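You operate a simulated robot arm through the tools that you are given. There is no shell and no other tool.

Carry out the task below with a simulated robot arm. There is one attempt and no reset: what you move stays moved.

## Task
Crimp the 1.5 cord connector and seat it in the pump terminal.
Fine: one stroke; the isolator stays off; leave the press slide out. Set down upright: what you pick out.
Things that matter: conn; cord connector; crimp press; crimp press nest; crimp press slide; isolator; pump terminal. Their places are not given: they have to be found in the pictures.

The check looks at the end state, three seconds after you hand in, the way a careful person would. Anything else that was tipped, shoved, dropped, spilled or broken makes it a failure.

## Robot
A 7-joint arm with a fingered hand, fixed in place. Base frame: the origin is at the foot of the arm, x ahead of it, y to its left, z up; the work surface is at about z = 85. Lengths are in cm, angles in degrees, forces in N, time in s.
With the tool pointing down near the work surface it reaches from about 10 to 74 cm from the base axis. Its first joint turns from -69.0 to 172.0 degrees. Payload 3.4 kg.
The tool frame sits at the grasp point between the pads (the TCP): z along the fingers, y along the line on which they close. The tips reach 3.9 cm beyond it. Largest opening 18 cm; the body of the gripper starts 11.1 cm behind the TCP. The gripper is a hand of 3 fingers: y runs from the thumb to the fingers, the wrist lies at [0, 0, -26.2] in the tool frame.
Orientation is that of the tool frame in the base frame, as a unit quaternion [x, y, z, w]. With the fingers straight down and closing along the base's y, the tool's x points along the base's -x, its y along +y and its z along -z.

## Interface
- The arm moves only by the tool step_arm. Its argument "targets" is a list that holds one entry, the list of rows, each a list of 6 numbers: the shift along the tool's x, y, z in cm, then the turn, a rotation vector about the tool's x, y, z in degrees. In form: [[[x, y, z, rx, ry, rz], ...]]. A call has 1 to 20 rows; each row shifts and turns the commanded pose from where the row before left it, along the tool's axes as they then stand. Rows are played at 5 a second. More than 5 cm and 8.6 degrees between two rows, and nothing of the call is played. Where a pose cannot be reached the arm comes as near as it can. A force on the tool above 40 N (or 10 N above the force at the start of the call, whichever is more), or a blocked arm, ends the call early, and 0.2 s more pass. In this call time passes only in rows, and 0.2 s behind the last. The reply holds the time, the measured pose of the TCP, the force on the tool along the base axes, the opening and the grip force, in the units named above and with some noise, with the torque about the TCP (base axes, N m) and any sound that the robot's microphone picked up, and new pictures: "show" is both (left out), scene, wrist or none.
- Cameras (640 x 400 px; columns grow to the right, rows downward): "scene" is fixed at [6.06, 64.7, 145.43]; the picture's right is [-0.95, -0.32, 0.00], its down [-0.09, 0.26, -0.96] and it looks along [0.30, -0.91, -0.27] (base axes); focal length 345 px, centre (320, 200). "wrist" rides on the gripper at [6.3, -3.6, -12.8] in the tool frame; the picture's right is [0.50, 0.87, 0.00], its down [-0.75, 0.44, -0.49] and it looks along [-0.43, 0.25, 0.87] (tool axes); focal length 226 px, centre (320, 200).
- slide_trunk(by): slides the trunk up (or, below 0, down) by that many cm; the arm rides with it, the base frame stays. It gives what a move gives, with no picture.
- move_fingers(finger1, finger2, thumb_bend): sets how far each is bent, from 0 (flat) to 1 (curled in); at 0.3 the hand is open as for a grip, at 0.7 the pads meet at the TCP. One left out holds its place. A second passes; each finger stops where it meets its share of the squeeze, and holds until it gets a number again. It is the only way to open and close the hand. It gives what a move gives, with no picture; readings hold the bend of each and the force on the fingers (four entries, about 0 where the hand has none), thumb and palm.
- locate(camera, pixels): there is no depth. For up to 12 entries [column, row, z] of the newest picture of that camera ("zoom" is the newest enlarged one), the place [x, y] in the base frame at which the ray of that pixel passes the height z, good to about 0.3 cm, but the place of the scene camera against the robot may be out by one fixed shift of up to 2.5 cm in any direction. It takes no simulated time.
- enlarge(camera, box): a new picture of the part [left, top, right, bottom] of that camera's present view, enlarged. It takes no simulated time.
- close_job(): hands the job in; it is judged then, once.

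Unless the task says otherwise, let go and move clear before handing in.

The tools are called after ">>>" as a command line: name --argument value ..., lists and objects as JSON in quotes. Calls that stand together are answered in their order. step_arm: Moves the arm, as the interface text tells. Its arguments: {"type":"object","properties":{"targets":{"type":"array"},"show":{"type":"string","enum":["both","scene","wrist","none"]}},"required":["targets"]} The other tools are called the same way: slide_trunk (by) slides the trunk up or down; move_fingers (finger1, finger2, thumb_bend) moves the fingers one by one; locate (camera, pixels) gives the place at which the rays of pixels pass given heights; enlarge (camera, box) takes an enlarged picture of a part of a camera's view; close_job () hands the job in.

At the start:

```text
clock: 0.0
eef_pos: [35.17, -49.13, 136.17]
tcp_rot: [-0.001, 1.0, 0.0, -0.002]
force: [0.8, 0.1, -0.5]
wrist_torque: [0.01, -0.01, -0.01]
opening: 18.0
gripper_force: 0.1
shape: jaw
bend: [0.3, 0.3, 0.3]
finger forces: [0.1, 0.1, 0.0, 0.0, 0.0, 0.0]
trunk travel left (down, up): [-40.0, 14.2]
```

scene: 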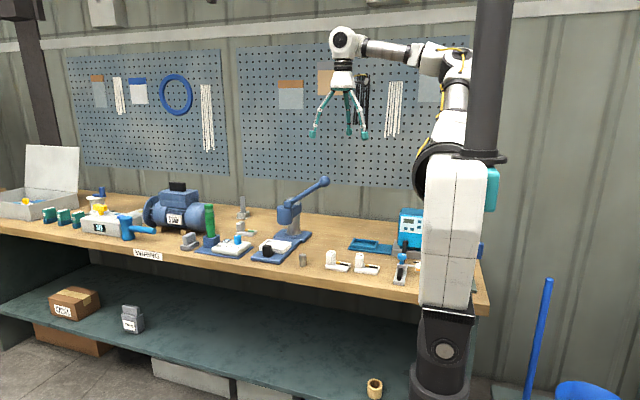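
wrist: 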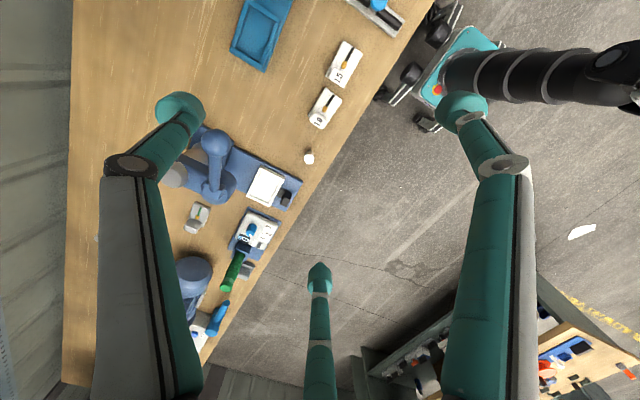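

The scene shows a bench with a blue lever press around (285,220), small white-tag items at (337,260) and (367,263), and a green-handled device at (212,230). I'll enlarge these areas to identify things.

>>> enlarge --camera "scene" --box '[230, 170, 350, 280]'

>>> enlarge --camera "scene" --box '[310, 200, 430, 290]'

>>> enlarge --camera "scene" --box '[130, 170, 260, 270]'

>>> enlarge --camera "scene" --box '[0, 130, 160, 260]'

>>> enlarge --camera "wrist" --box '[280, 0, 400, 170]'

>>> enlarge --camera "wrist" --box '[150, 120, 310, 350]'

```text
3.64 times, centred on (290, 225) of scene
```

zoom: 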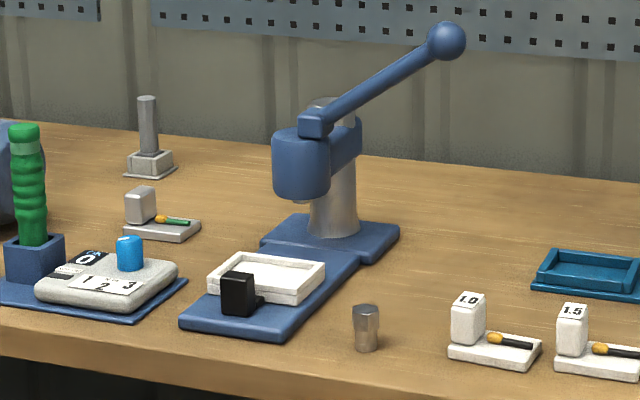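

```text
4.44 times, centred on (370, 245) of scene
```

zoom: 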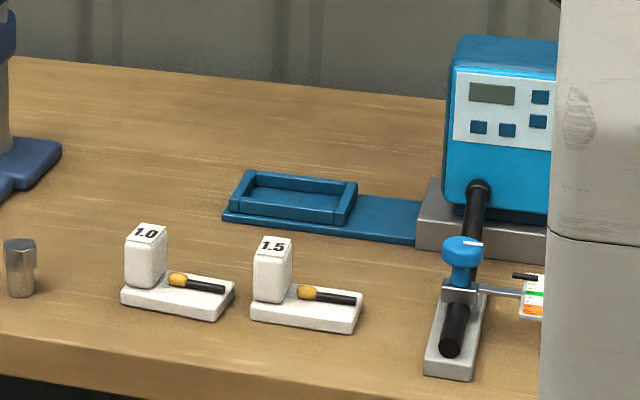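

```text
4.00 times, centred on (195, 220) of scene
```

zoom: 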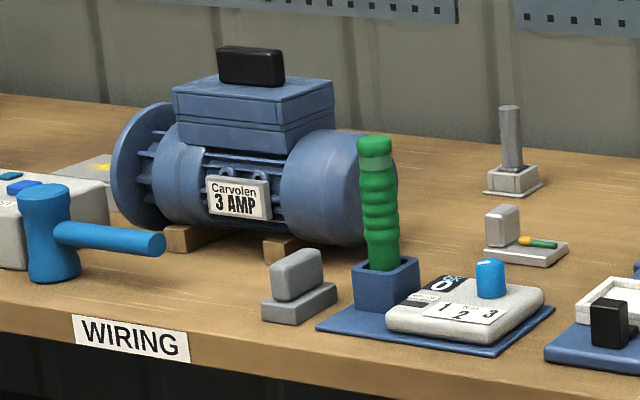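

```text
3.08 times, centred on (80, 195) of scene
```

zoom: 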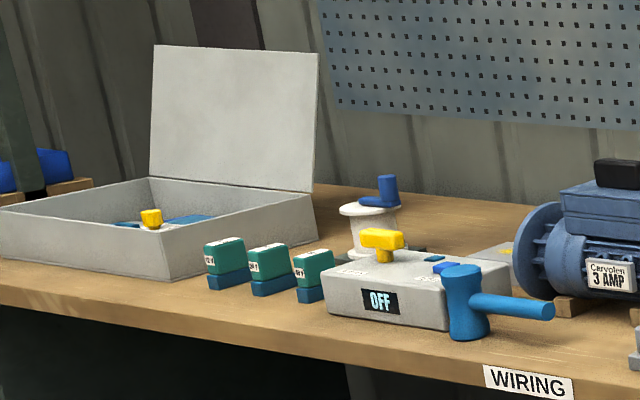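

```text
2.35 times, centred on (340, 85) of wrist
```

zoom: 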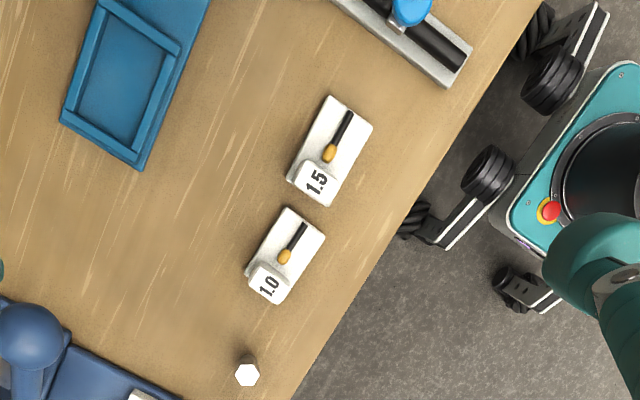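

```text
1.74 times, centred on (230, 235) of wrist
```

zoom: 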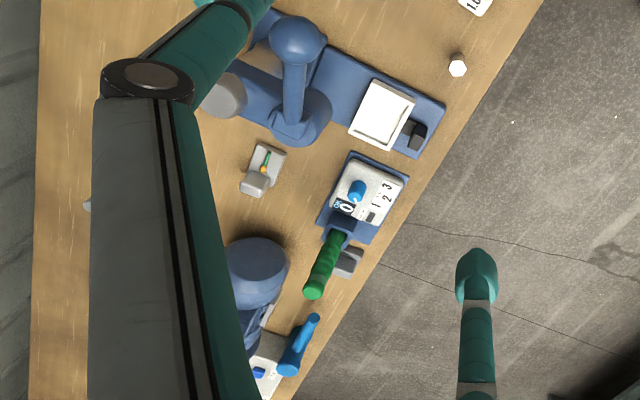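

The scene shows tags 1.0 at (337,260) and 1.5 at (367,263), the press at (285,220) with its slide toward the camera, and the isolator with yellow knob reading OFF. I'll locate these in both cameras.

>>> locate --camera "scene" --pixels '[[303, 266, 85], [367, 269, 86], [337, 267, 86], [268, 257, 86], [288, 232, 86], [236, 233, 86], [187, 246, 86], [210, 250, 86], [240, 205, 86], [108, 222, 93], [178, 200, 95], [372, 246, 86]]'

>>> locate --camera "wrist" --pixels '[[308, 158, 89], [343, 65, 86], [325, 108, 86], [266, 188, 86], [287, 200, 86], [198, 218, 86], [245, 272, 86], [256, 232, 87], [260, 35, 86]]'

```text
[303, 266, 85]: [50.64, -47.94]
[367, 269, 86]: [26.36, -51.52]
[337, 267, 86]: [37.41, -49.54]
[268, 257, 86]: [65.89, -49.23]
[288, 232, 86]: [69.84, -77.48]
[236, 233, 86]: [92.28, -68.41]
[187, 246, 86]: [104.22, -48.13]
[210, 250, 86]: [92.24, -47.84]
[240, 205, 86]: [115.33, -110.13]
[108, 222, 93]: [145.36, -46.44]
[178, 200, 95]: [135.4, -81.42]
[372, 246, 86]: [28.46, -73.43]
```

```text
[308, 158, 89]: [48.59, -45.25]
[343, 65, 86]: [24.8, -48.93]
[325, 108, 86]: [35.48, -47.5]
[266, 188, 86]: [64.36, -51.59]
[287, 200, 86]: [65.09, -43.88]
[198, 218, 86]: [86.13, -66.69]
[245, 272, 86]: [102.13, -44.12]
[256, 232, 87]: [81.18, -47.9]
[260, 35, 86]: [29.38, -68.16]
```

Tag 1.5 sits near (25,-49) by the wrist camera, and the scene camera is off by roughly (+2,-2.5). The device beside the arm's trunk at scene (400,270) is hidden, so I'll turn the hand about its axis to have the wrist camera look there.

>>> step_arm --targets '[[[0, 0, 0, 0, 0, 8.5], [0, 0, 0, 0, 0, 8.5], [0, 0, 0, 0, 0, 8.5], [0, 0, 0, 0, 0, 8.5], [0, 0, 0, 0, 0, 8.5], [0, 0, 0, 0, 0, 8.5], [0, 0, 0, 0, 0, 8.5], [0, 0, 0, 0, 0, 8.5], [0, 0, 0, 0, 0, 8.5], [0, 0, 0, 0, 0, 8.5], [0, 0, 0, 0, 0, 8.5], [0, 0, 0, 0, 0, 8.5]]]'

```text
clock: 2.6
eef_pos: [35.25, -49.57, 136.53]
tcp_rot: [0.776, 0.631, -0.001, -0.002]
force: [-0.2, -1.2, -0.1]
wrist_torque: [0.03, 0.0, -0.02]
opening: 17.99
gripper_force: 0.0
shape: jaw
bend: [0.3, 0.3, 0.3]
finger forces: [0.0, 0.1, 0.0, 0.0, 0.0, 0.0]
out of reach, approached as far as the arm can: row 12
trunk travel left (down, up): [-40.0, 14.2]
```

scene: 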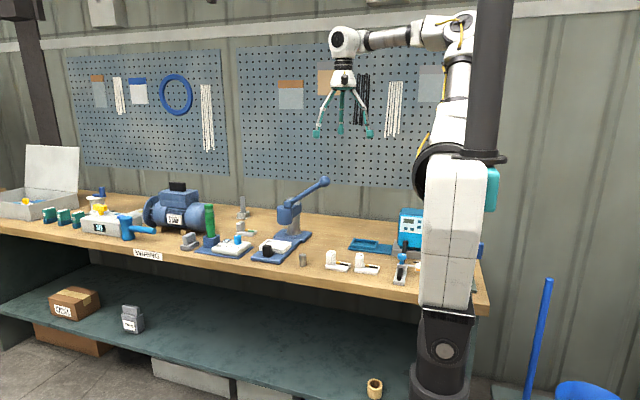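
wrist: 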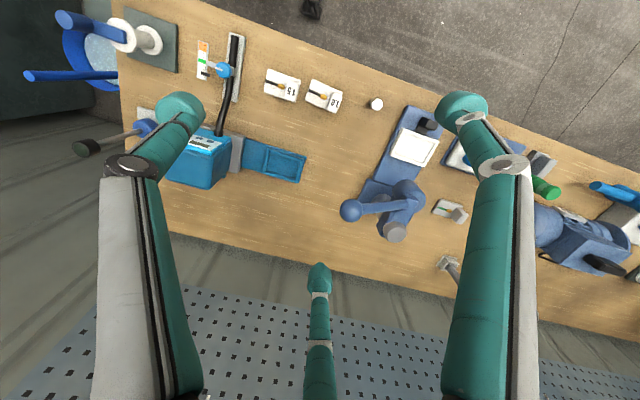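

The wrist view now shows the whole bench: cable device at (225,70), tags at (282,85) and (324,95), press at (400,160). I'll enlarge these.

>>> enlarge --camera "wrist" --box '[110, 10, 270, 110]'

>>> enlarge --camera "wrist" --box '[240, 50, 400, 150]'

>>> enlarge --camera "wrist" --box '[340, 90, 480, 280]'

>>> enlarge --camera "wrist" --box '[120, 90, 320, 200]'

>>> enlarge --camera "wrist" --box '[500, 120, 640, 280]'

```text
4.00 times, centred on (190, 60) of wrist
```

zoom: 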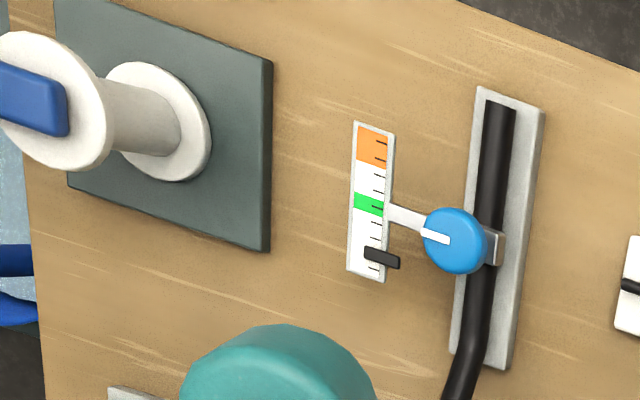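

```text
4.00 times, centred on (320, 100) of wrist
```

zoom: 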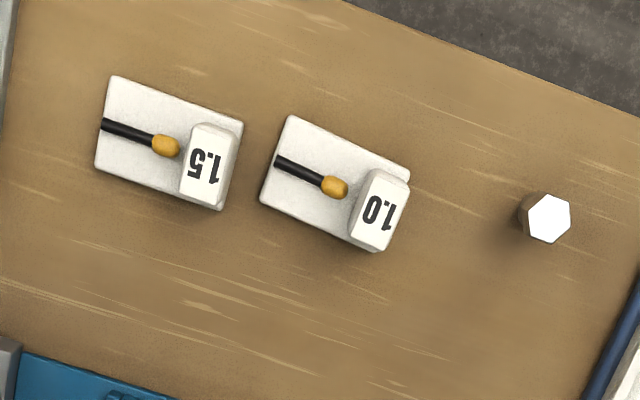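

```text
2.11 times, centred on (410, 185) of wrist
```

zoom: 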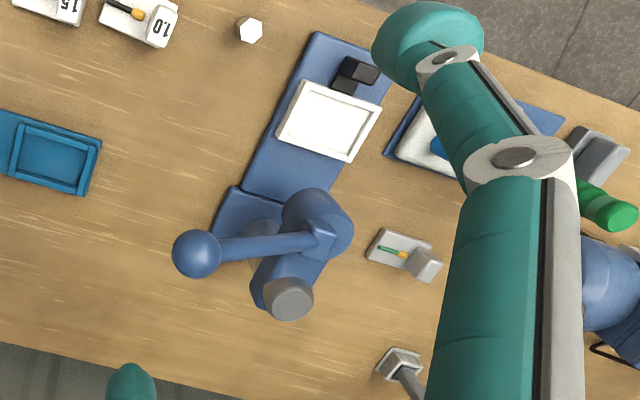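

```text
3.20 times, centred on (220, 145) of wrist
```

zoom: 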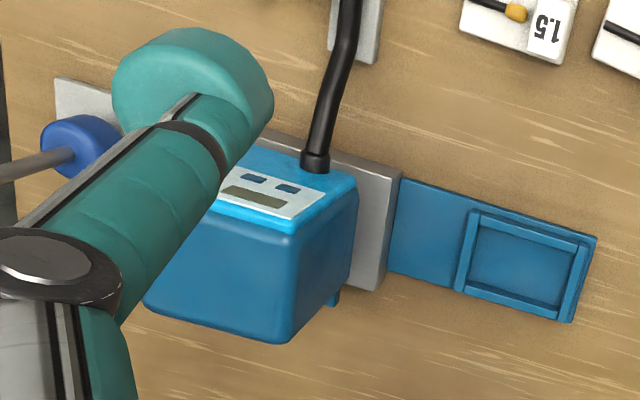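

```text
2.50 times, centred on (570, 200) of wrist
```

zoom: 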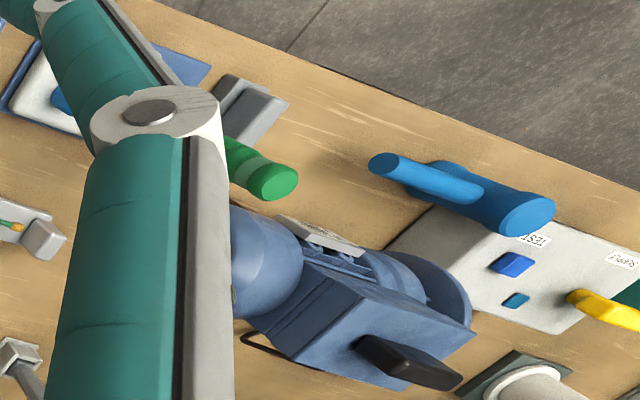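

The press slide carries a white rectangular tray (nest) with a black knob at (427,125), and a matching blue tray at (285,165) sits on the pump box. I'll measure corners with the wrist camera.

>>> locate --camera "wrist" --pixels '[[268, 69, 86], [300.75, 80.5, 86], [295.5, 102.5, 86], [263.75, 92, 86], [292, 91, 90], [281, 86.5, 87], [267.5, 148.1, 87], [306.6, 156.6, 87], [298.1, 183.1, 87], [262.2, 173.1, 87], [245, 138.7, 86], [376, 104, 88]]'

>>> locate --camera "wrist" --pixels '[[399.2, 128.1, 88], [439.4, 140.9, 88], [424.3, 167, 88], [389.7, 151.8, 88], [426.6, 124.8, 89], [406.7, 105.4, 86], [373.6, 180.2, 86], [351.8, 210, 105], [351.8, 210, 110], [351.8, 210, 115], [400, 228, 105], [408, 198, 105]]'

>>> locate --camera "scene" --pixels '[[322, 181, 105], [322, 181, 110], [322, 181, 115], [303, 266, 85], [303, 255, 89]]'

```text
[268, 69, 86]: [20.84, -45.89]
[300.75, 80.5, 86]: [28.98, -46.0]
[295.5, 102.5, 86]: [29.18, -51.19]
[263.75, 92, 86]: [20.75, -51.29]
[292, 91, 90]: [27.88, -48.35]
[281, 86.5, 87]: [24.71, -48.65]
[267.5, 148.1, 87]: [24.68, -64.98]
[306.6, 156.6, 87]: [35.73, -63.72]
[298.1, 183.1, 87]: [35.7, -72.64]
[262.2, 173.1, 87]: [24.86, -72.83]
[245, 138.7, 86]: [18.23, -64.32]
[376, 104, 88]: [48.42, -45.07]
```

```text
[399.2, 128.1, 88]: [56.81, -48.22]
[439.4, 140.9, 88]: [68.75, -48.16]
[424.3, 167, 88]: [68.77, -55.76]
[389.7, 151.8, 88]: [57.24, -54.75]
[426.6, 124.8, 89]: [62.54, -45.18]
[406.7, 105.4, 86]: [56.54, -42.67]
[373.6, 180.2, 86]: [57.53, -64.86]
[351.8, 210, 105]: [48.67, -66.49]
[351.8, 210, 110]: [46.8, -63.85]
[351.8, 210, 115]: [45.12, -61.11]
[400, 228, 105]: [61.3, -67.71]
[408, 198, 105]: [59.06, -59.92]
```

```text
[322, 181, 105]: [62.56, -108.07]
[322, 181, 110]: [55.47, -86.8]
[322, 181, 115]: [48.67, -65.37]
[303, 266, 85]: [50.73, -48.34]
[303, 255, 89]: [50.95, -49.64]
```

The carriers are about 8×5 cm, aligned with x, and both trays are aligned too. Next I'll measure where the three fingertips are, pixels (180,105), (462,105), (319,272), to learn the hand geometry.

>>> locate --camera "wrist" --pixels '[[180, 108, 133], [462, 108, 133], [319, 275, 133], [180, 108, 136], [462, 108, 136], [319, 275, 136]]'

>>> enlarge --camera "scene" --box '[290, 20, 400, 150]'

```text
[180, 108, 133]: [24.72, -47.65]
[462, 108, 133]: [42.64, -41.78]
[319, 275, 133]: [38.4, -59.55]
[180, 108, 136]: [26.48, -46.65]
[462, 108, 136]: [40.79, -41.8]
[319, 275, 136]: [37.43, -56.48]
```

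```text
3.08 times, centred on (345, 85) of scene
```

zoom: 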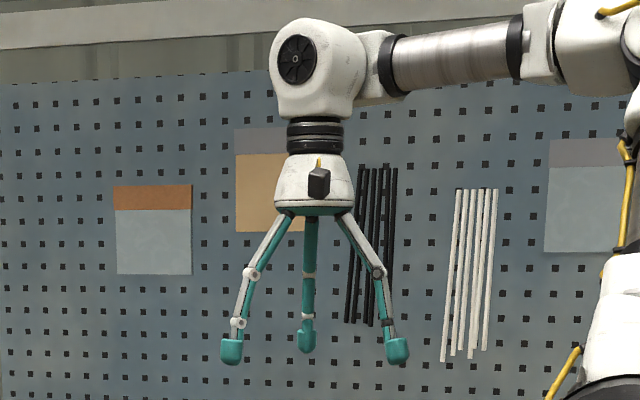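

The fingers are spaced 120° apart (thumb on tool −y) and close radially. I'll turn back to the start yaw and lower over the 1.5 carrier for a closer look.

>>> step_arm --targets '[[[0, 0, 0, 0, 0, -8.5], [0, 0, 0, 0, 0, -8.5], [0, 0, 0, 0, 0, -8.5], [0, 0, 0, 0, 0, -8.5], [0, 0, 0, 0, 0, -8.5], [0, 0, 0, 0, 0, -8.5], [0, 0, 0, 0, 0, -8.5], [0, 0, 0, 0, 0, -8.5], [0, 0, 0, 0, 0, -8.5], [0, 0, 0, 0, 0, -8.5], [0, 0, 0, 0, 0, -8.5], [0, 0, 0, 0, 0, -7.5]]]' --show "none"

>>> step_arm --targets '[[[2, 0.3, 4, 0, 0, 0], [2, 0.3, 4, 0, 0, 0], [2, 0.3, 4, 0, 0, 0], [2, 0.3, 4, 0, 0, 0], [0, 0, 4, 0, 0, 0], [0, 0, 4, 0, 0, 0]]]' --show "both"

```text
clock: 5.2
eef_pos: [35.36, -49.65, 136.35]
tcp_rot: [0.008, 1.0, -0.002, 0.0]
force: [-0.4, 0.3, -0.3]
wrist_torque: [0.0, 0.02, 0.0]
opening: 17.97
gripper_force: 0.1
shape: jaw
bend: [0.3, 0.3, 0.3]
finger forces: [0.0, 0.1, 0.0, 0.1, 0.0, 0.0]
trunk travel left (down, up): [-40.0, 14.2]
```

```text
clock: 6.6
eef_pos: [27.39, -48.29, 112.39]
tcp_rot: [0.009, 1.0, -0.001, -0.001]
force: [0.0, -0.1, -0.1]
wrist_torque: [0.05, 0.01, 0.01]
opening: 18.0
gripper_force: 0.0
shape: jaw
bend: [0.3, 0.3, 0.3]
finger forces: [0.0, 0.1, 0.0, 0.0, 0.1, 0.0]
trunk travel left (down, up): [-40.0, 14.2]
```

scene: 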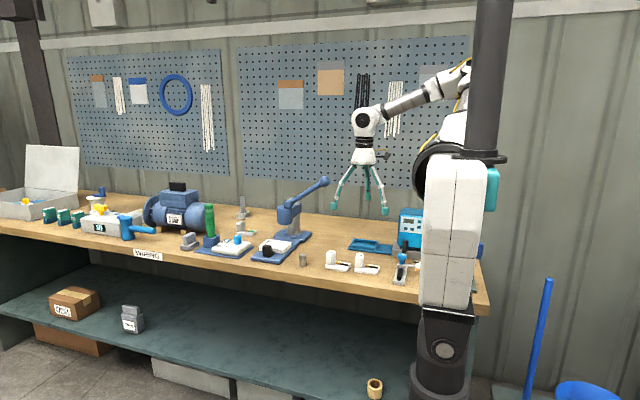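
wrist: 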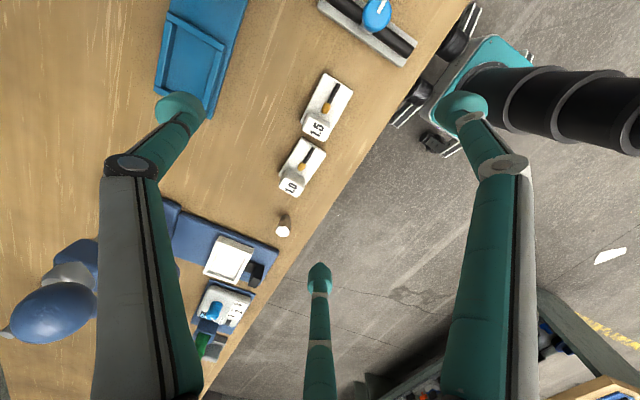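

The 1.5 carrier is at (327,107), the blue terminal at (195,55). Enlarging for shape details.

>>> enlarge --camera "wrist" --box '[270, 60, 370, 210]'

>>> enlarge --camera "wrist" --box '[140, 0, 270, 130]'

>>> enlarge --camera "wrist" --box '[180, 210, 310, 310]'

>>> enlarge --camera "scene" --box '[240, 220, 320, 270]'

```text
2.67 times, centred on (320, 135) of wrist
```

zoom: 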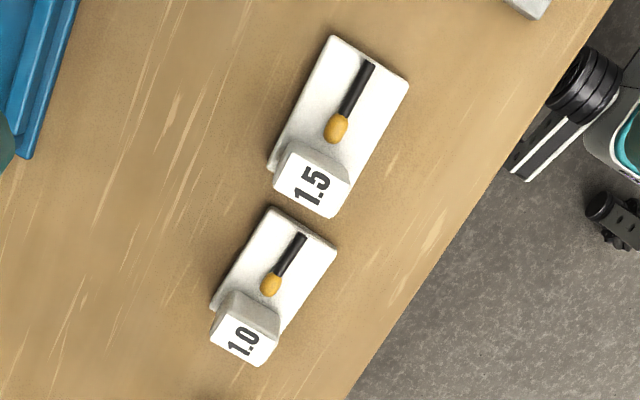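

```text
3.08 times, centred on (205, 65) of wrist
```

zoom: 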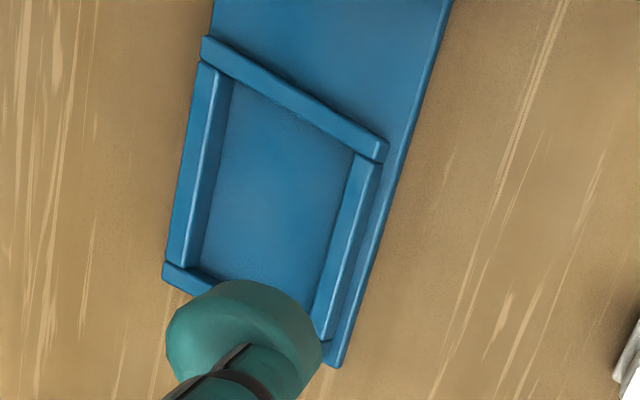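

```text
4.00 times, centred on (245, 260) of wrist
```

zoom: 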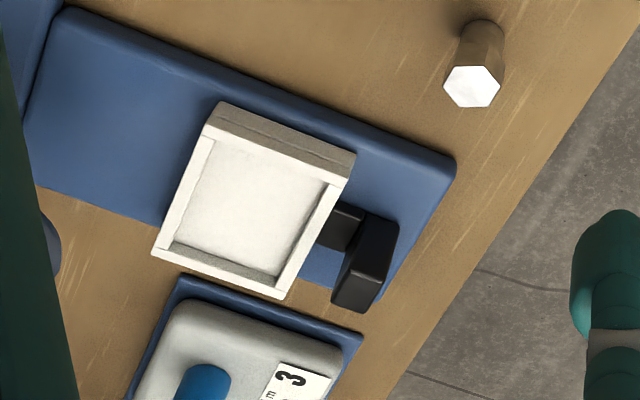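

```text
8.00 times, centred on (280, 245) of scene
```

zoom: 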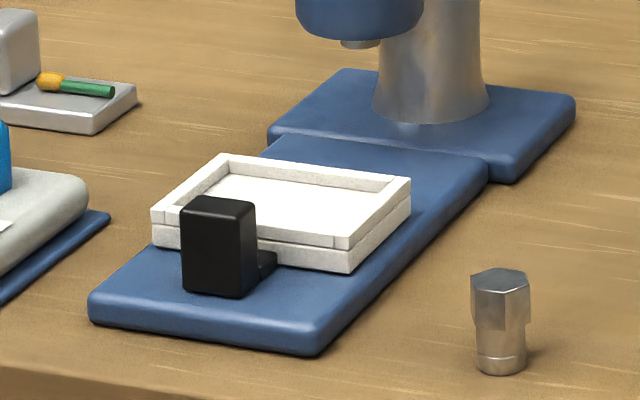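

Clear views: the nest tray sits on the blue rail with the black pull-block on its +y side joined by a low stub. I'll measure the tag post, nest, knob and terminal from this pose.

>>> locate --camera "wrist" --pixels '[[307.9, 116.9, 91], [331.1, 127.4, 91], [324.7, 141.3, 91], [302.6, 130, 91], [324.3, 73.5, 86.3], [353.2, 90.7, 86.3], [300.4, 121.8, 86.3], [328, 141, 85]]'

>>> locate --camera "wrist" --pixels '[[220.5, 235.75, 88.5], [253.75, 250, 88.5], [235.75, 284.5, 88.5], [203.25, 272.5, 88.5], [264.5, 265.5, 90], [253, 287, 90], [252, 260.5, 88], [278, 252, 86], [283, 231, 90]]'

>>> locate --camera "wrist" --pixels '[[167.8, 11.8, 87.5], [227, 48, 87.5], [154, 89, 87.5], [207, 114, 87.5], [172, 22, 87.5], [224, 52, 87.5], [164, 86, 87.5], [203, 109, 87.5]]'

```text
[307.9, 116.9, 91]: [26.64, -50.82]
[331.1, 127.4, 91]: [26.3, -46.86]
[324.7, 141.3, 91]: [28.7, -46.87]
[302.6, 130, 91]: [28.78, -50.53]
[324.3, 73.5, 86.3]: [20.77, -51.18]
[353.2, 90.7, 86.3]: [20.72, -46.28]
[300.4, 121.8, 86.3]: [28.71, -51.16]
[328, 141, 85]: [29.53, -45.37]
```

```text
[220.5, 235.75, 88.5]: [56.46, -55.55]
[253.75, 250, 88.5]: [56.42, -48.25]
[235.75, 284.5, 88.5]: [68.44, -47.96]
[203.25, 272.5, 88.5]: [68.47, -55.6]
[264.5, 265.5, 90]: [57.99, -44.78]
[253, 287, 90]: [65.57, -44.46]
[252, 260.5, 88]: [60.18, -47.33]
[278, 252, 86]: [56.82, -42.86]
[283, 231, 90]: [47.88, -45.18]
```

```text
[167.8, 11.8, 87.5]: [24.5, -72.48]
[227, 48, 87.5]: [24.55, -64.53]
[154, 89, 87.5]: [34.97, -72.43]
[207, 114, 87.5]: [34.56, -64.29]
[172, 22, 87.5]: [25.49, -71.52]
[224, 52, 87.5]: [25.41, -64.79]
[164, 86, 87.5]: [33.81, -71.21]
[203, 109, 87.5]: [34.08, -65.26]
```

Post measures x 26.5–28.7, y −50.7 to −46.9; nest x 56.5–68.5, y −55.6 to −48. Next I'll test reach toward the nest at safe height, keeping clear of the lever ball.

>>> step_arm --targets '[[[0, 3.3, 0, 0, 0, 0], [0, 3, 0, 0, 0, 0], [-4, 0, 0, 0, 0, 0], [-4, 0, 0, 0, 0, 0], [-4, 0, 0, 0, 0, 0], [-4, 0, 0, 0, 0, 0], [-4, 0, 0, 0, 0, 0], [-4, 0, 0, 0, 0, 0], [-4, 0, 0, 0, 0, 0], [-4, 0, 0, 0, 0, 0]]]'

```text
clock: 8.8
eef_pos: [59.68, -42.3, 112.45]
tcp_rot: [0.008, 1.0, -0.003, -0.001]
force: [0.5, 0.2, 0.4]
wrist_torque: [-0.03, 0.02, -0.02]
opening: 18.0
gripper_force: 0.1
shape: jaw
bend: [0.3, 0.3, 0.3]
finger forces: [0.0, 0.1, 0.0, 0.0, 0.1, 0.1]
trunk travel left (down, up): [-40.0, 14.2]
```

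scene: 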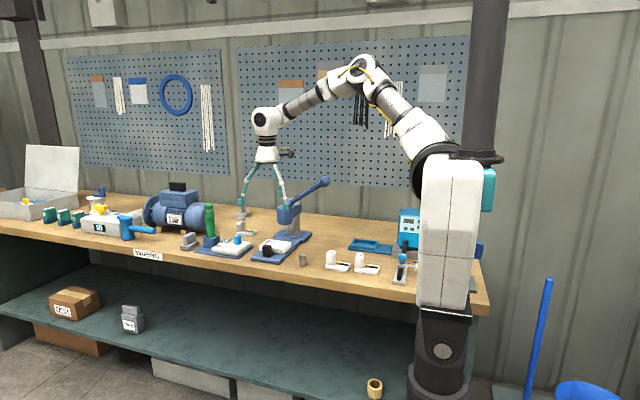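
wrist: 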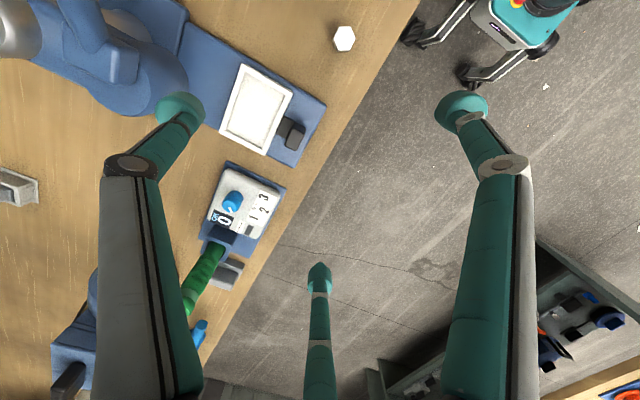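

Reached (59.7,−42.3) with the elbow still bent, so there's margin. Enlarging the nest (255,110) and the press head/lever (90,50).

>>> enlarge --camera "wrist" --box '[200, 50, 330, 170]'

>>> enlarge --camera "wrist" --box '[0, 0, 210, 130]'

>>> enlarge --camera "scene" --box '[225, 130, 345, 270]'

```text
3.33 times, centred on (265, 110) of wrist
```

zoom: 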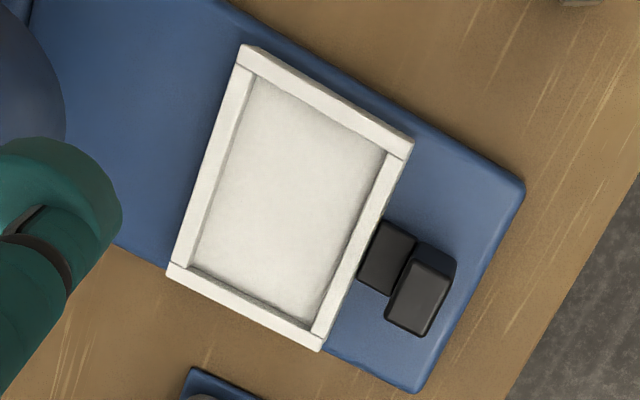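

```text
3.05 times, centred on (105, 65) of wrist
```

zoom: 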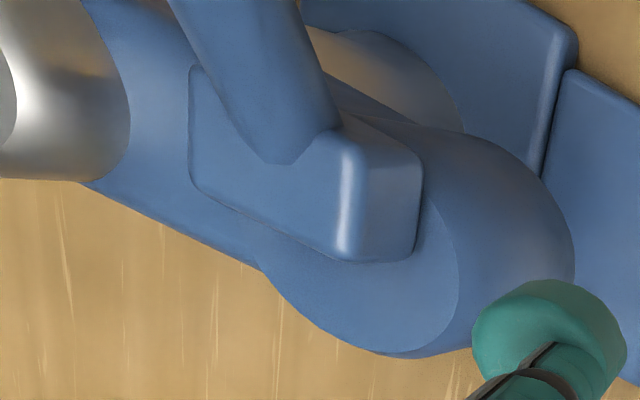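

```text
2.86 times, centred on (285, 200) of scene
```

zoom: 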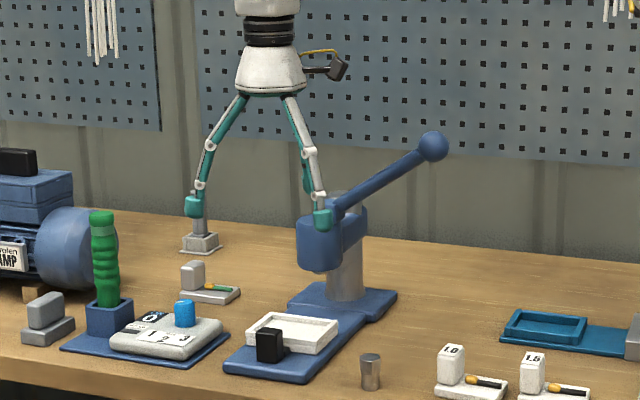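

>>> locate --camera "wrist" --pixels '[[241.7, 63.5, 88.5], [293.6, 92, 88.5], [265, 155, 88.5], [219.1, 130.4, 88.5], [244.7, 73.4, 88.5], [287, 95.6, 88.5], [262.6, 147.5, 88.5], [226, 129.5, 88.5]]'

>>> locate --camera "wrist" --pixels '[[294.4, 123.5, 91], [305.5, 128.6, 91], [298, 150.5, 91], [284.5, 144.5, 91], [285, 127, 88], [326, 105, 86], [341, 40, 90], [100, 62, 105], [118, 78, 103], [186, 86, 100], [186, 86, 103]]'

>>> locate --camera "scene" --pixels '[[292, 210, 100], [292, 210, 103], [292, 210, 106], [268, 252, 90], [376, 181, 115]]'

```text
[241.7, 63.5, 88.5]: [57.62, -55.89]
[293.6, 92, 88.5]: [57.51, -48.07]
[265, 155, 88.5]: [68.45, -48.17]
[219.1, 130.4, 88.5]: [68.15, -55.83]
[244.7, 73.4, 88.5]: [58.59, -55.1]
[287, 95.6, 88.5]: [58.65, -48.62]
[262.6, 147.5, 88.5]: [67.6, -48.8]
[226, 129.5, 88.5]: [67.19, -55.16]
```

```text
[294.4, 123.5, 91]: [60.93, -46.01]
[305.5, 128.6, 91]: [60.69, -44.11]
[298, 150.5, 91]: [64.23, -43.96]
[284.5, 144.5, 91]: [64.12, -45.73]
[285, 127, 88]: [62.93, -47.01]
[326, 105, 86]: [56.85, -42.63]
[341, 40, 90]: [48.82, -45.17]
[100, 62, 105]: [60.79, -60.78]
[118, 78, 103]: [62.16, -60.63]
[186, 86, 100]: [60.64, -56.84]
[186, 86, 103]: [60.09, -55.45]
```

```text
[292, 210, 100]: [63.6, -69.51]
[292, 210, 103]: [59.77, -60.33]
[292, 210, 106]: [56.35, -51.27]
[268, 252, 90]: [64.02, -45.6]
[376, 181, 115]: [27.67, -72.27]
```

Nest inner center is ≈(62.9,−52.0), inner ≈8.9×6.4, matching the terminal's ≈(29.7,−68.2). I need to know the reach with the tool vertical at ~83 cm, so I'll test in the free space in front of the bench edge.

>>> step_arm --targets '[[[-3.5, 2, 0, 0, 0, 0], [-3.5, 2, 0, 0, 0, 0], [-3.5, 2, 0, 0, 0, 0], [-3.5, 2, 0, 0, 0, 0], [0, 0, 4, 0, 0, 0], [0, 0, 4, 0, 0, 0], [0, 0, 4, 0, 0, 0], [0, 0, 4, 0, 0, 0]]]' --show "scene"

```text
clock: 10.6
eef_pos: [66.47, -35.86, 97.81]
tcp_rot: [0.009, 1.0, -0.001, 0.002]
force: [0.0, -0.4, 0.2]
wrist_torque: [-0.02, 0.02, 0.01]
opening: 17.99
gripper_force: 0.0
shape: jaw
bend: [0.3, 0.3, 0.3]
finger forces: [0.0, 0.1, 0.0, 0.1, 0.0, 0.0]
out of reach, approached as far as the arm can: row 4, 5, 6, 7, 8
trunk travel left (down, up): [-40.0, 14.2]
```

scene: 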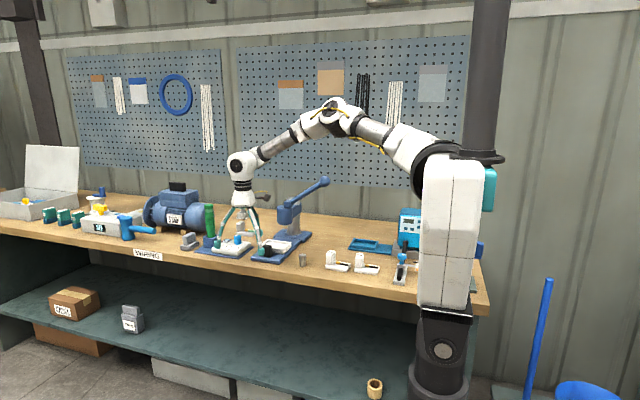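

Vertical reach at this trunk height is limited to ~75 cm near the bench but ~79 higher up, so lowering the trunk will help. I'll retract and rise first.

>>> step_arm --targets '[[[0, 0, -4, 0, 0, 0], [0, 0, -4, 0, 0, 0], [0, 0, -4, 0, 0, 0], [3, 0, -4, 0, 0, 0], [3, 0, -4, 0, 0, 0], [3, 0, -4, 0, 0, 0], [3, 0, -4, 0, 0, 0], [3, 0, -4, 0, 0, 0], [3, 0, -4, 0, 0, 0], [4, 0, -3, 0, 0, 0]]]' --show "none"

>>> slide_trunk --by -20

```text
clock: 12.8
eef_pos: [44.16, -35.29, 137.1]
tcp_rot: [0.009, 1.0, -0.001, 0.0]
force: [-0.6, 0.1, 0.1]
wrist_torque: [-0.04, 0.0, 0.0]
opening: 18.01
gripper_force: 0.0
shape: jaw
bend: [0.3, 0.3, 0.3]
finger forces: [0.1, 0.0, 0.0, 0.1, 0.1, 0.0]
trunk travel left (down, up): [-40.0, 14.2]
```

```text
clock: 15.0
eef_pos: [44.38, -35.28, 116.99]
tcp_rot: [0.009, 1.0, -0.001, 0.0]
force: [-0.3, -0.2, 1.0]
wrist_torque: [0.0, 0.04, -0.03]
opening: 18.02
gripper_force: 0.0
shape: jaw
bend: [0.3, 0.3, 0.3]
finger forces: [0.0, 0.0, 0.1, 0.1, 0.0, 0.0]
trunk travel left (down, up): [-20.0, 34.2]
```

The trunk moves the hand exactly with it. I'll lower 10 more, then test the reach again in the free space in front of the bench.

>>> slide_trunk --by -10

>>> step_arm --targets '[[[-4, 0, 0, 0, 0, 0], [-4, 0, 0, 0, 0, 0], [-4, 0, 0, 0, 0, 0], [-4, 0, 0, 0, 0, 0], [-4, 0, 2, 0, 0, 0], [-4, 0, 2, 0, 0, 0], [-4, 0, 2, 0, 0, 0], [-4, 0, 2, 0, 0, 0], [-4, 0, 2, 0, 0, 0]]]' --show "both"

```text
clock: 16.3
eef_pos: [44.15, -35.27, 107.0]
tcp_rot: [0.009, 1.0, -0.001, 0.001]
force: [-0.6, 0.8, 0.6]
wrist_torque: [-0.03, 0.01, 0.05]
opening: 17.98
gripper_force: 0.0
shape: jaw
bend: [0.3, 0.3, 0.3]
finger forces: [0.1, 0.0, 0.0, 0.0, 0.1, 0.0]
trunk travel left (down, up): [-10.0, 44.2]
```

```text
clock: 18.3
eef_pos: [78.1, -36.91, 95.63]
tcp_rot: [0.012, 1.0, -0.005, -0.004]
force: [0.5, 0.5, 0.6]
wrist_torque: [-0.06, 0.0, -0.02]
opening: 18.02
gripper_force: 0.1
shape: jaw
bend: [0.3, 0.3, 0.3]
finger forces: [0.0, 0.0, 0.0, 0.0, 0.0, 0.0]
out of reach, approached as far as the arm can: row 9
trunk travel left (down, up): [-10.0, 44.2]
```

scene: 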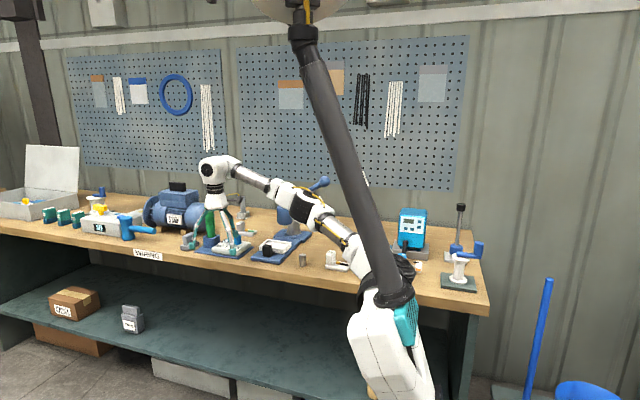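
wrist: 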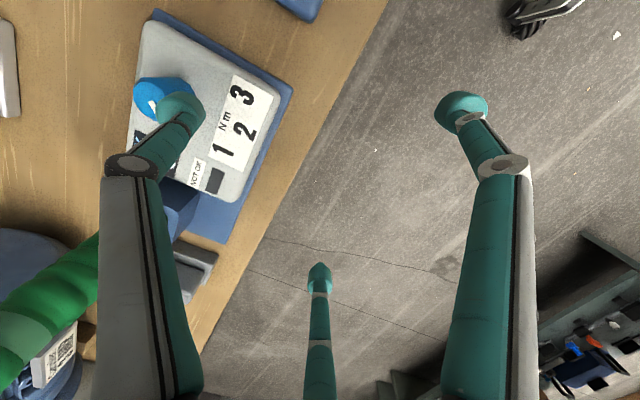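

With the trunk lowered 30, the vertical tool reached 86 cm at z 95.6 — enough for the nest. I'll go back up and over to the 1.5 post, then partly close the fingers.

>>> step_arm --targets '[[[0, 0, -4, 0, 0, 0], [0, 0, -4, 0, 0, 0], [0, 0, -4, 0, 0, 0], [4.2, 0, 0, 0, 0, 0], [4.2, 0, 0, 0, 0, 0], [4.2, 0, 0, 0, 0, 0], [4.2, 0, 0, 0, 0, 0], [4.2, 0, 0, 0, 0, 0], [4.2, 0, 0, 0, 0, 0], [4.2, 0, 0, 0, 0, 0], [4.2, 0, 0, 0, 0, 0], [4.2, 0, 0, 0, 0, 0], [4.2, 0, 0, 0, 0, 0], [4.2, 0, 0, 0, 0, 0], [4.2, 0, 0, 0, 0, 0], [0, -4, 0, 0, 0, 0], [0, -4, 0, 0, 0, 0], [0, -3.7, 0, 0, 0, 0]]]' --show "none"

>>> move_fingers --finger1 0.5 --finger2 0.5 --thumb_bend 0.5

>>> step_arm --targets '[[[0, 0, 0, 0, 0, 0]]]' --show "both"

```text
clock: 22.1
eef_pos: [23.16, -47.45, 105.75]
tcp_rot: [0.007, 1.0, -0.001, -0.001]
force: [0.5, 1.0, -0.2]
wrist_torque: [-0.02, -0.03, 0.02]
opening: 18.02
gripper_force: 0.0
shape: jaw
bend: [0.3, 0.3, 0.3]
finger forces: [0.0, 0.1, 0.0, 0.0, 0.0, 0.1]
out of reach, approached as far as the arm can: row 1, 2, 3
trunk travel left (down, up): [-10.0, 44.2]
```

```text
clock: 23.1
eef_pos: [23.19, -47.35, 105.83]
tcp_rot: [0.009, 1.0, -0.002, -0.001]
force: [0.0, 0.1, -0.9]
wrist_torque: [0.0, 0.02, 0.01]
opening: 7.32
gripper_force: 0.1
shape: fingers
bend: [0.5, 0.5, 0.5]
finger forces: [0.0, 0.1, 0.0, 0.0, 0.0, 0.0]
trunk travel left (down, up): [-10.0, 44.2]
```

```text
clock: 23.5
eef_pos: [23.34, -47.24, 105.71]
tcp_rot: [0.009, 1.0, -0.002, -0.001]
force: [0.4, -0.5, -0.4]
wrist_torque: [-0.02, 0.02, 0.0]
opening: 7.33
gripper_force: 0.1
shape: fingers
bend: [0.5, 0.5, 0.5]
finger forces: [0.0, 0.0, 0.1, 0.0, 0.0, 0.1]
trunk travel left (down, up): [-10.0, 44.2]
```

scene: 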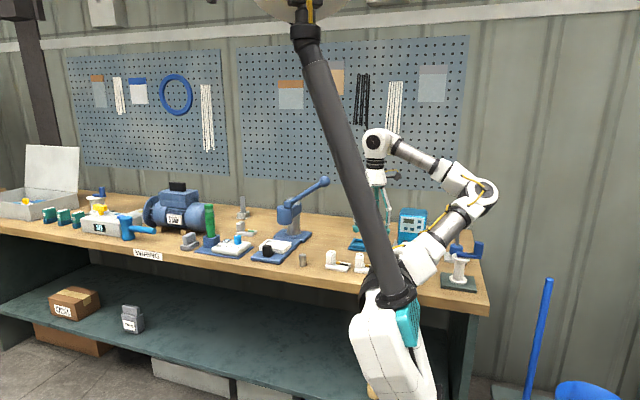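
wrist: 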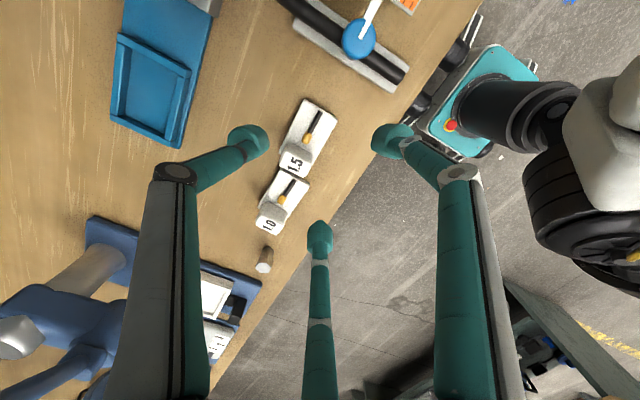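

The 1.5 carrier is at (305,140) in the wrist view; I'm at (23.3,−47.3). I'll raise the trunk 20 so the elbow stays high, and then refine post position from a close view.

>>> slide_trunk --by 20

>>> step_arm --targets '[[[-2.2, -0.7, 3, 0, 0, 0], [-2.2, -0.7, 4, 0, 0, 0], [0, 0, 4, 0, 0, 0], [0, 0, 4, 0, 0, 0], [0, 0, 4, 0, 0, 0], [0, 0, 2, 0, 0, 0]]]' --show "both"

>>> enlarge --camera "wrist" --box '[230, 80, 410, 230]'

```text
clock: 25.7
eef_pos: [23.32, -47.39, 125.81]
tcp_rot: [0.009, 1.0, -0.002, -0.001]
force: [-0.2, 0.1, -0.2]
wrist_torque: [0.02, 0.03, -0.01]
opening: 7.33
gripper_force: 0.0
shape: fingers
bend: [0.5, 0.5, 0.5]
finger forces: [0.0, 0.0, 0.0, 0.0, 0.0, 0.0]
trunk travel left (down, up): [-30.0, 24.2]
```

```text
clock: 27.1
eef_pos: [27.79, -48.92, 104.76]
tcp_rot: [0.008, 1.0, -0.002, 0.0]
force: [0.1, 0.2, 0.5]
wrist_torque: [0.03, -0.03, -0.01]
opening: 7.31
gripper_force: 0.0
shape: fingers
bend: [0.5, 0.5, 0.5]
finger forces: [0.0, 0.1, 0.1, 0.1, 0.0, 0.1]
trunk travel left (down, up): [-30.0, 24.2]
```

scene: 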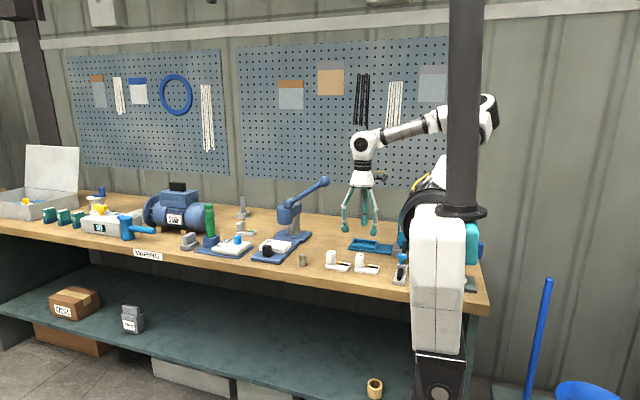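
wrist: 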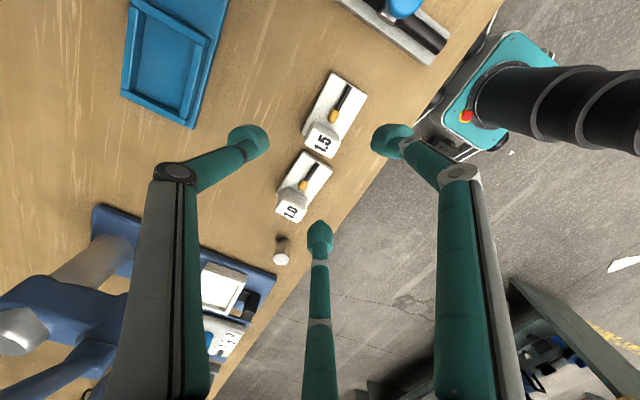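

```text
2.67 times, centred on (320, 155) of wrist
```

zoom: 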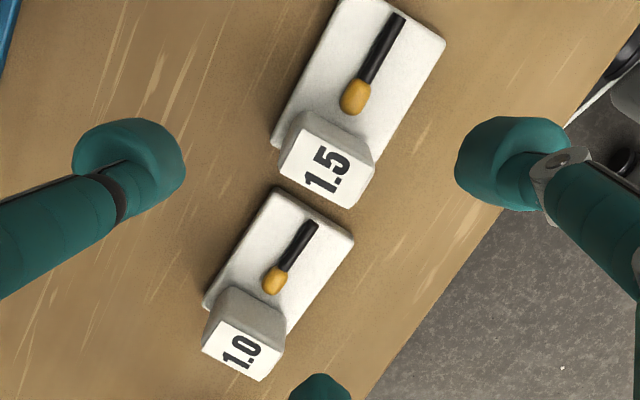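

>>> locate --camera "wrist" --pixels '[[310.6, 128.7, 90], [340.6, 141.1, 90], [332, 158, 90], [305, 145.6, 90], [301.4, 134.4, 86.3], [333, 80, 86.3], [367, 97, 86.3], [305, 147, 85.5]]'

>>> enlarge --camera "scene" --box '[320, 180, 400, 280]'

```text
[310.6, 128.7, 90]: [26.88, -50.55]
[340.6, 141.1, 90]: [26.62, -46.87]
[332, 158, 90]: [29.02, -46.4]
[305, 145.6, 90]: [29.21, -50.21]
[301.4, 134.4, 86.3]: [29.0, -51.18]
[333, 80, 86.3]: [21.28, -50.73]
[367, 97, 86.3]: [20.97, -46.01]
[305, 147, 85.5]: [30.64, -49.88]
```

```text
4.00 times, centred on (360, 230) of scene
```

zoom: 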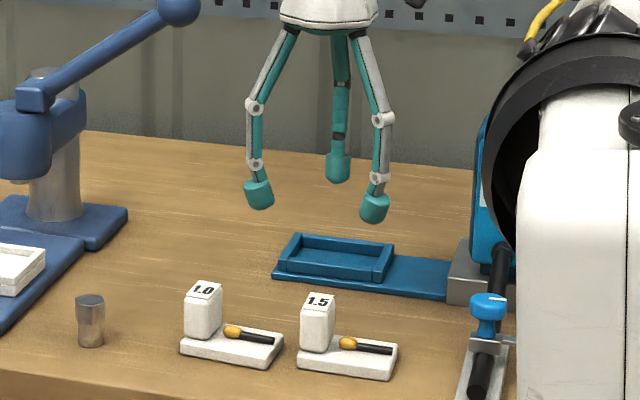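

Post center ≈(27.8,−48.6), top ≈ z 90; the tips surround it. Lowering to ~93.5 first.

>>> step_arm --targets '[[[0, 0.3, 4, 0, 0, 0], [0, 0, 4, 0, 0, 0], [0, 0, 3.2, 0, 0, 0]]]' --show "both"

>>> enlarge --camera "scene" --box '[320, 200, 400, 290]'

>>> enlarge --camera "wrist" --box '[230, 80, 410, 230]'

```text
clock: 27.9
eef_pos: [27.77, -48.82, 93.47]
tcp_rot: [0.009, 1.0, -0.001, -0.002]
force: [-0.7, 1.2, 0.3]
wrist_torque: [0.02, 0.01, 0.02]
opening: 7.32
gripper_force: 0.1
shape: fingers
bend: [0.5, 0.5, 0.5]
finger forces: [0.0, 0.0, 0.1, 0.2, 0.0, 0.0]
trunk travel left (down, up): [-30.0, 24.2]
```

scene: 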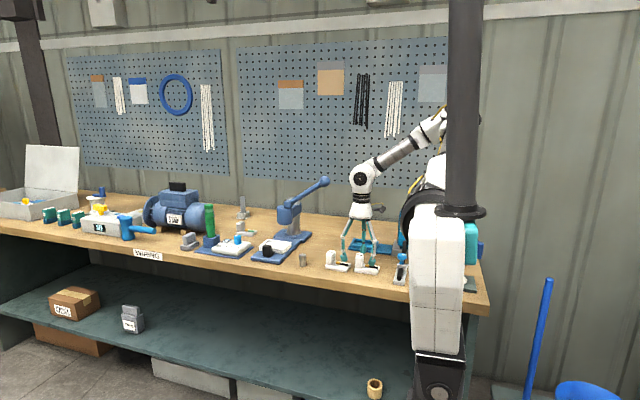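
wrist: 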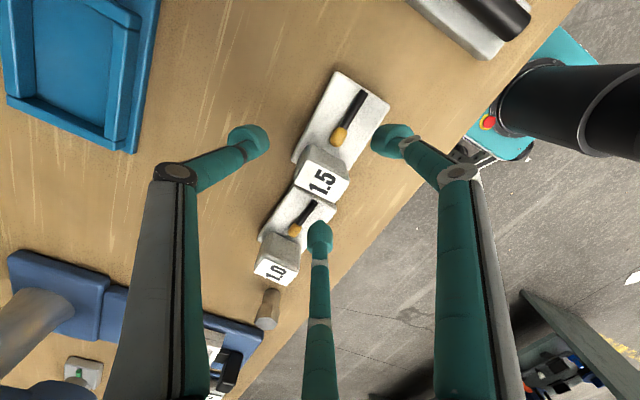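

```text
4.44 times, centred on (360, 245) of scene
```

zoom: 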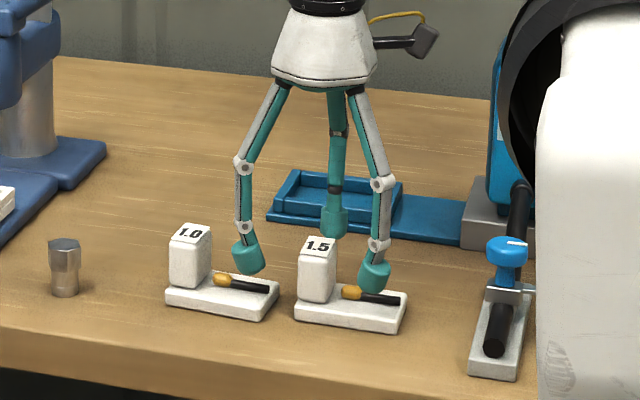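

```text
2.67 times, centred on (320, 155) of wrist
```

zoom: 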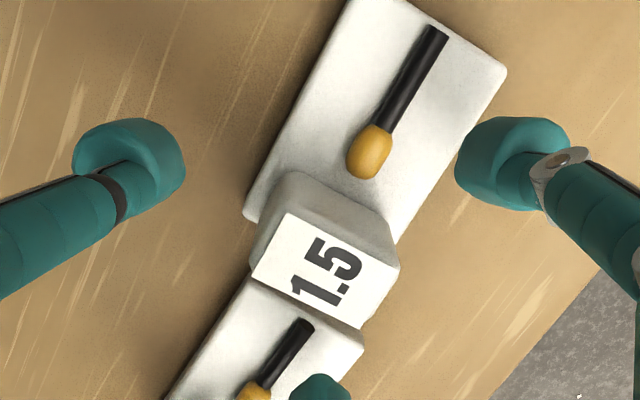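

The fingertips are centred around the 1.5 post (top at (322,181)). I'll close slightly to stay clear of the 1.0 carrier, then lower 2 cm.

>>> move_fingers --finger1 0.54 --finger2 0.54 --thumb_bend 0.54

>>> step_arm --targets '[[[0, 0.15, 0.8, 0, 0, 0], [0, 0, 0.7, 0, 0, 0], [0, 0, 0.7, 0, 0, 0]]]' --show "both"

>>> enlarge --camera "scene" --box '[320, 220, 400, 290]'

>>> enlarge --camera "wrist" --box '[230, 100, 410, 250]'

```text
clock: 28.9
eef_pos: [27.66, -48.7, 93.55]
tcp_rot: [0.009, 1.0, -0.001, -0.001]
force: [0.1, 0.7, -0.4]
wrist_torque: [0.04, 0.0, -0.01]
opening: 5.75
gripper_force: 0.0
shape: fingers
bend: [0.54, 0.54, 0.54]
finger forces: [0.0, 0.0, 0.1, 0.0, 0.0, 0.1]
trunk travel left (down, up): [-30.0, 24.2]
```

```text
clock: 29.7
eef_pos: [27.64, -48.61, 91.4]
tcp_rot: [0.008, 1.0, -0.001, 0.0]
force: [0.6, -0.2, -0.4]
wrist_torque: [0.01, -0.02, 0.0]
opening: 5.73
gripper_force: 0.0
shape: fingers
bend: [0.54, 0.54, 0.54]
finger forces: [0.0, 0.0, 0.0, 0.1, 0.0, 0.1]
trunk travel left (down, up): [-30.0, 24.2]
```

scene: 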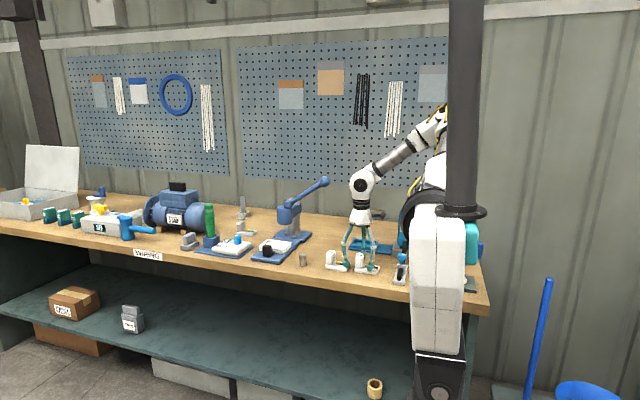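
wrist: 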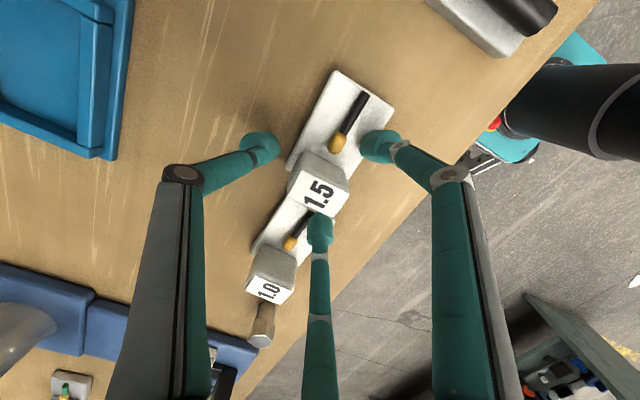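

```text
5.71 times, centred on (360, 255) of scene
```

zoom: 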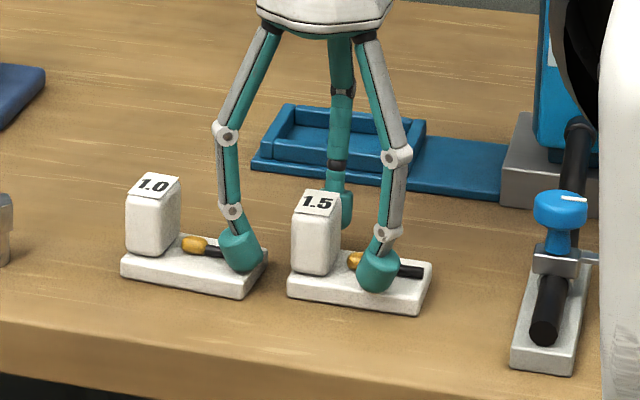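

```text
2.67 times, centred on (320, 175) of wrist
```

zoom: 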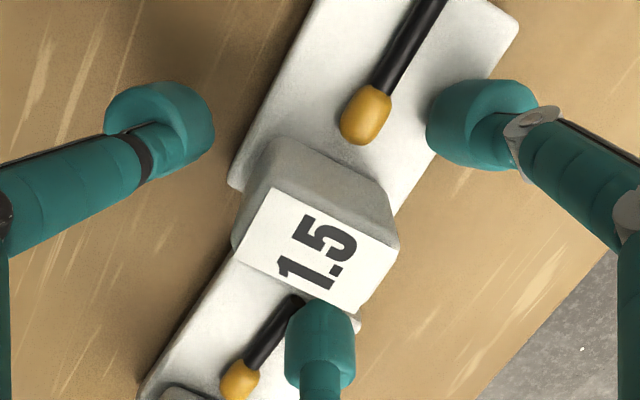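

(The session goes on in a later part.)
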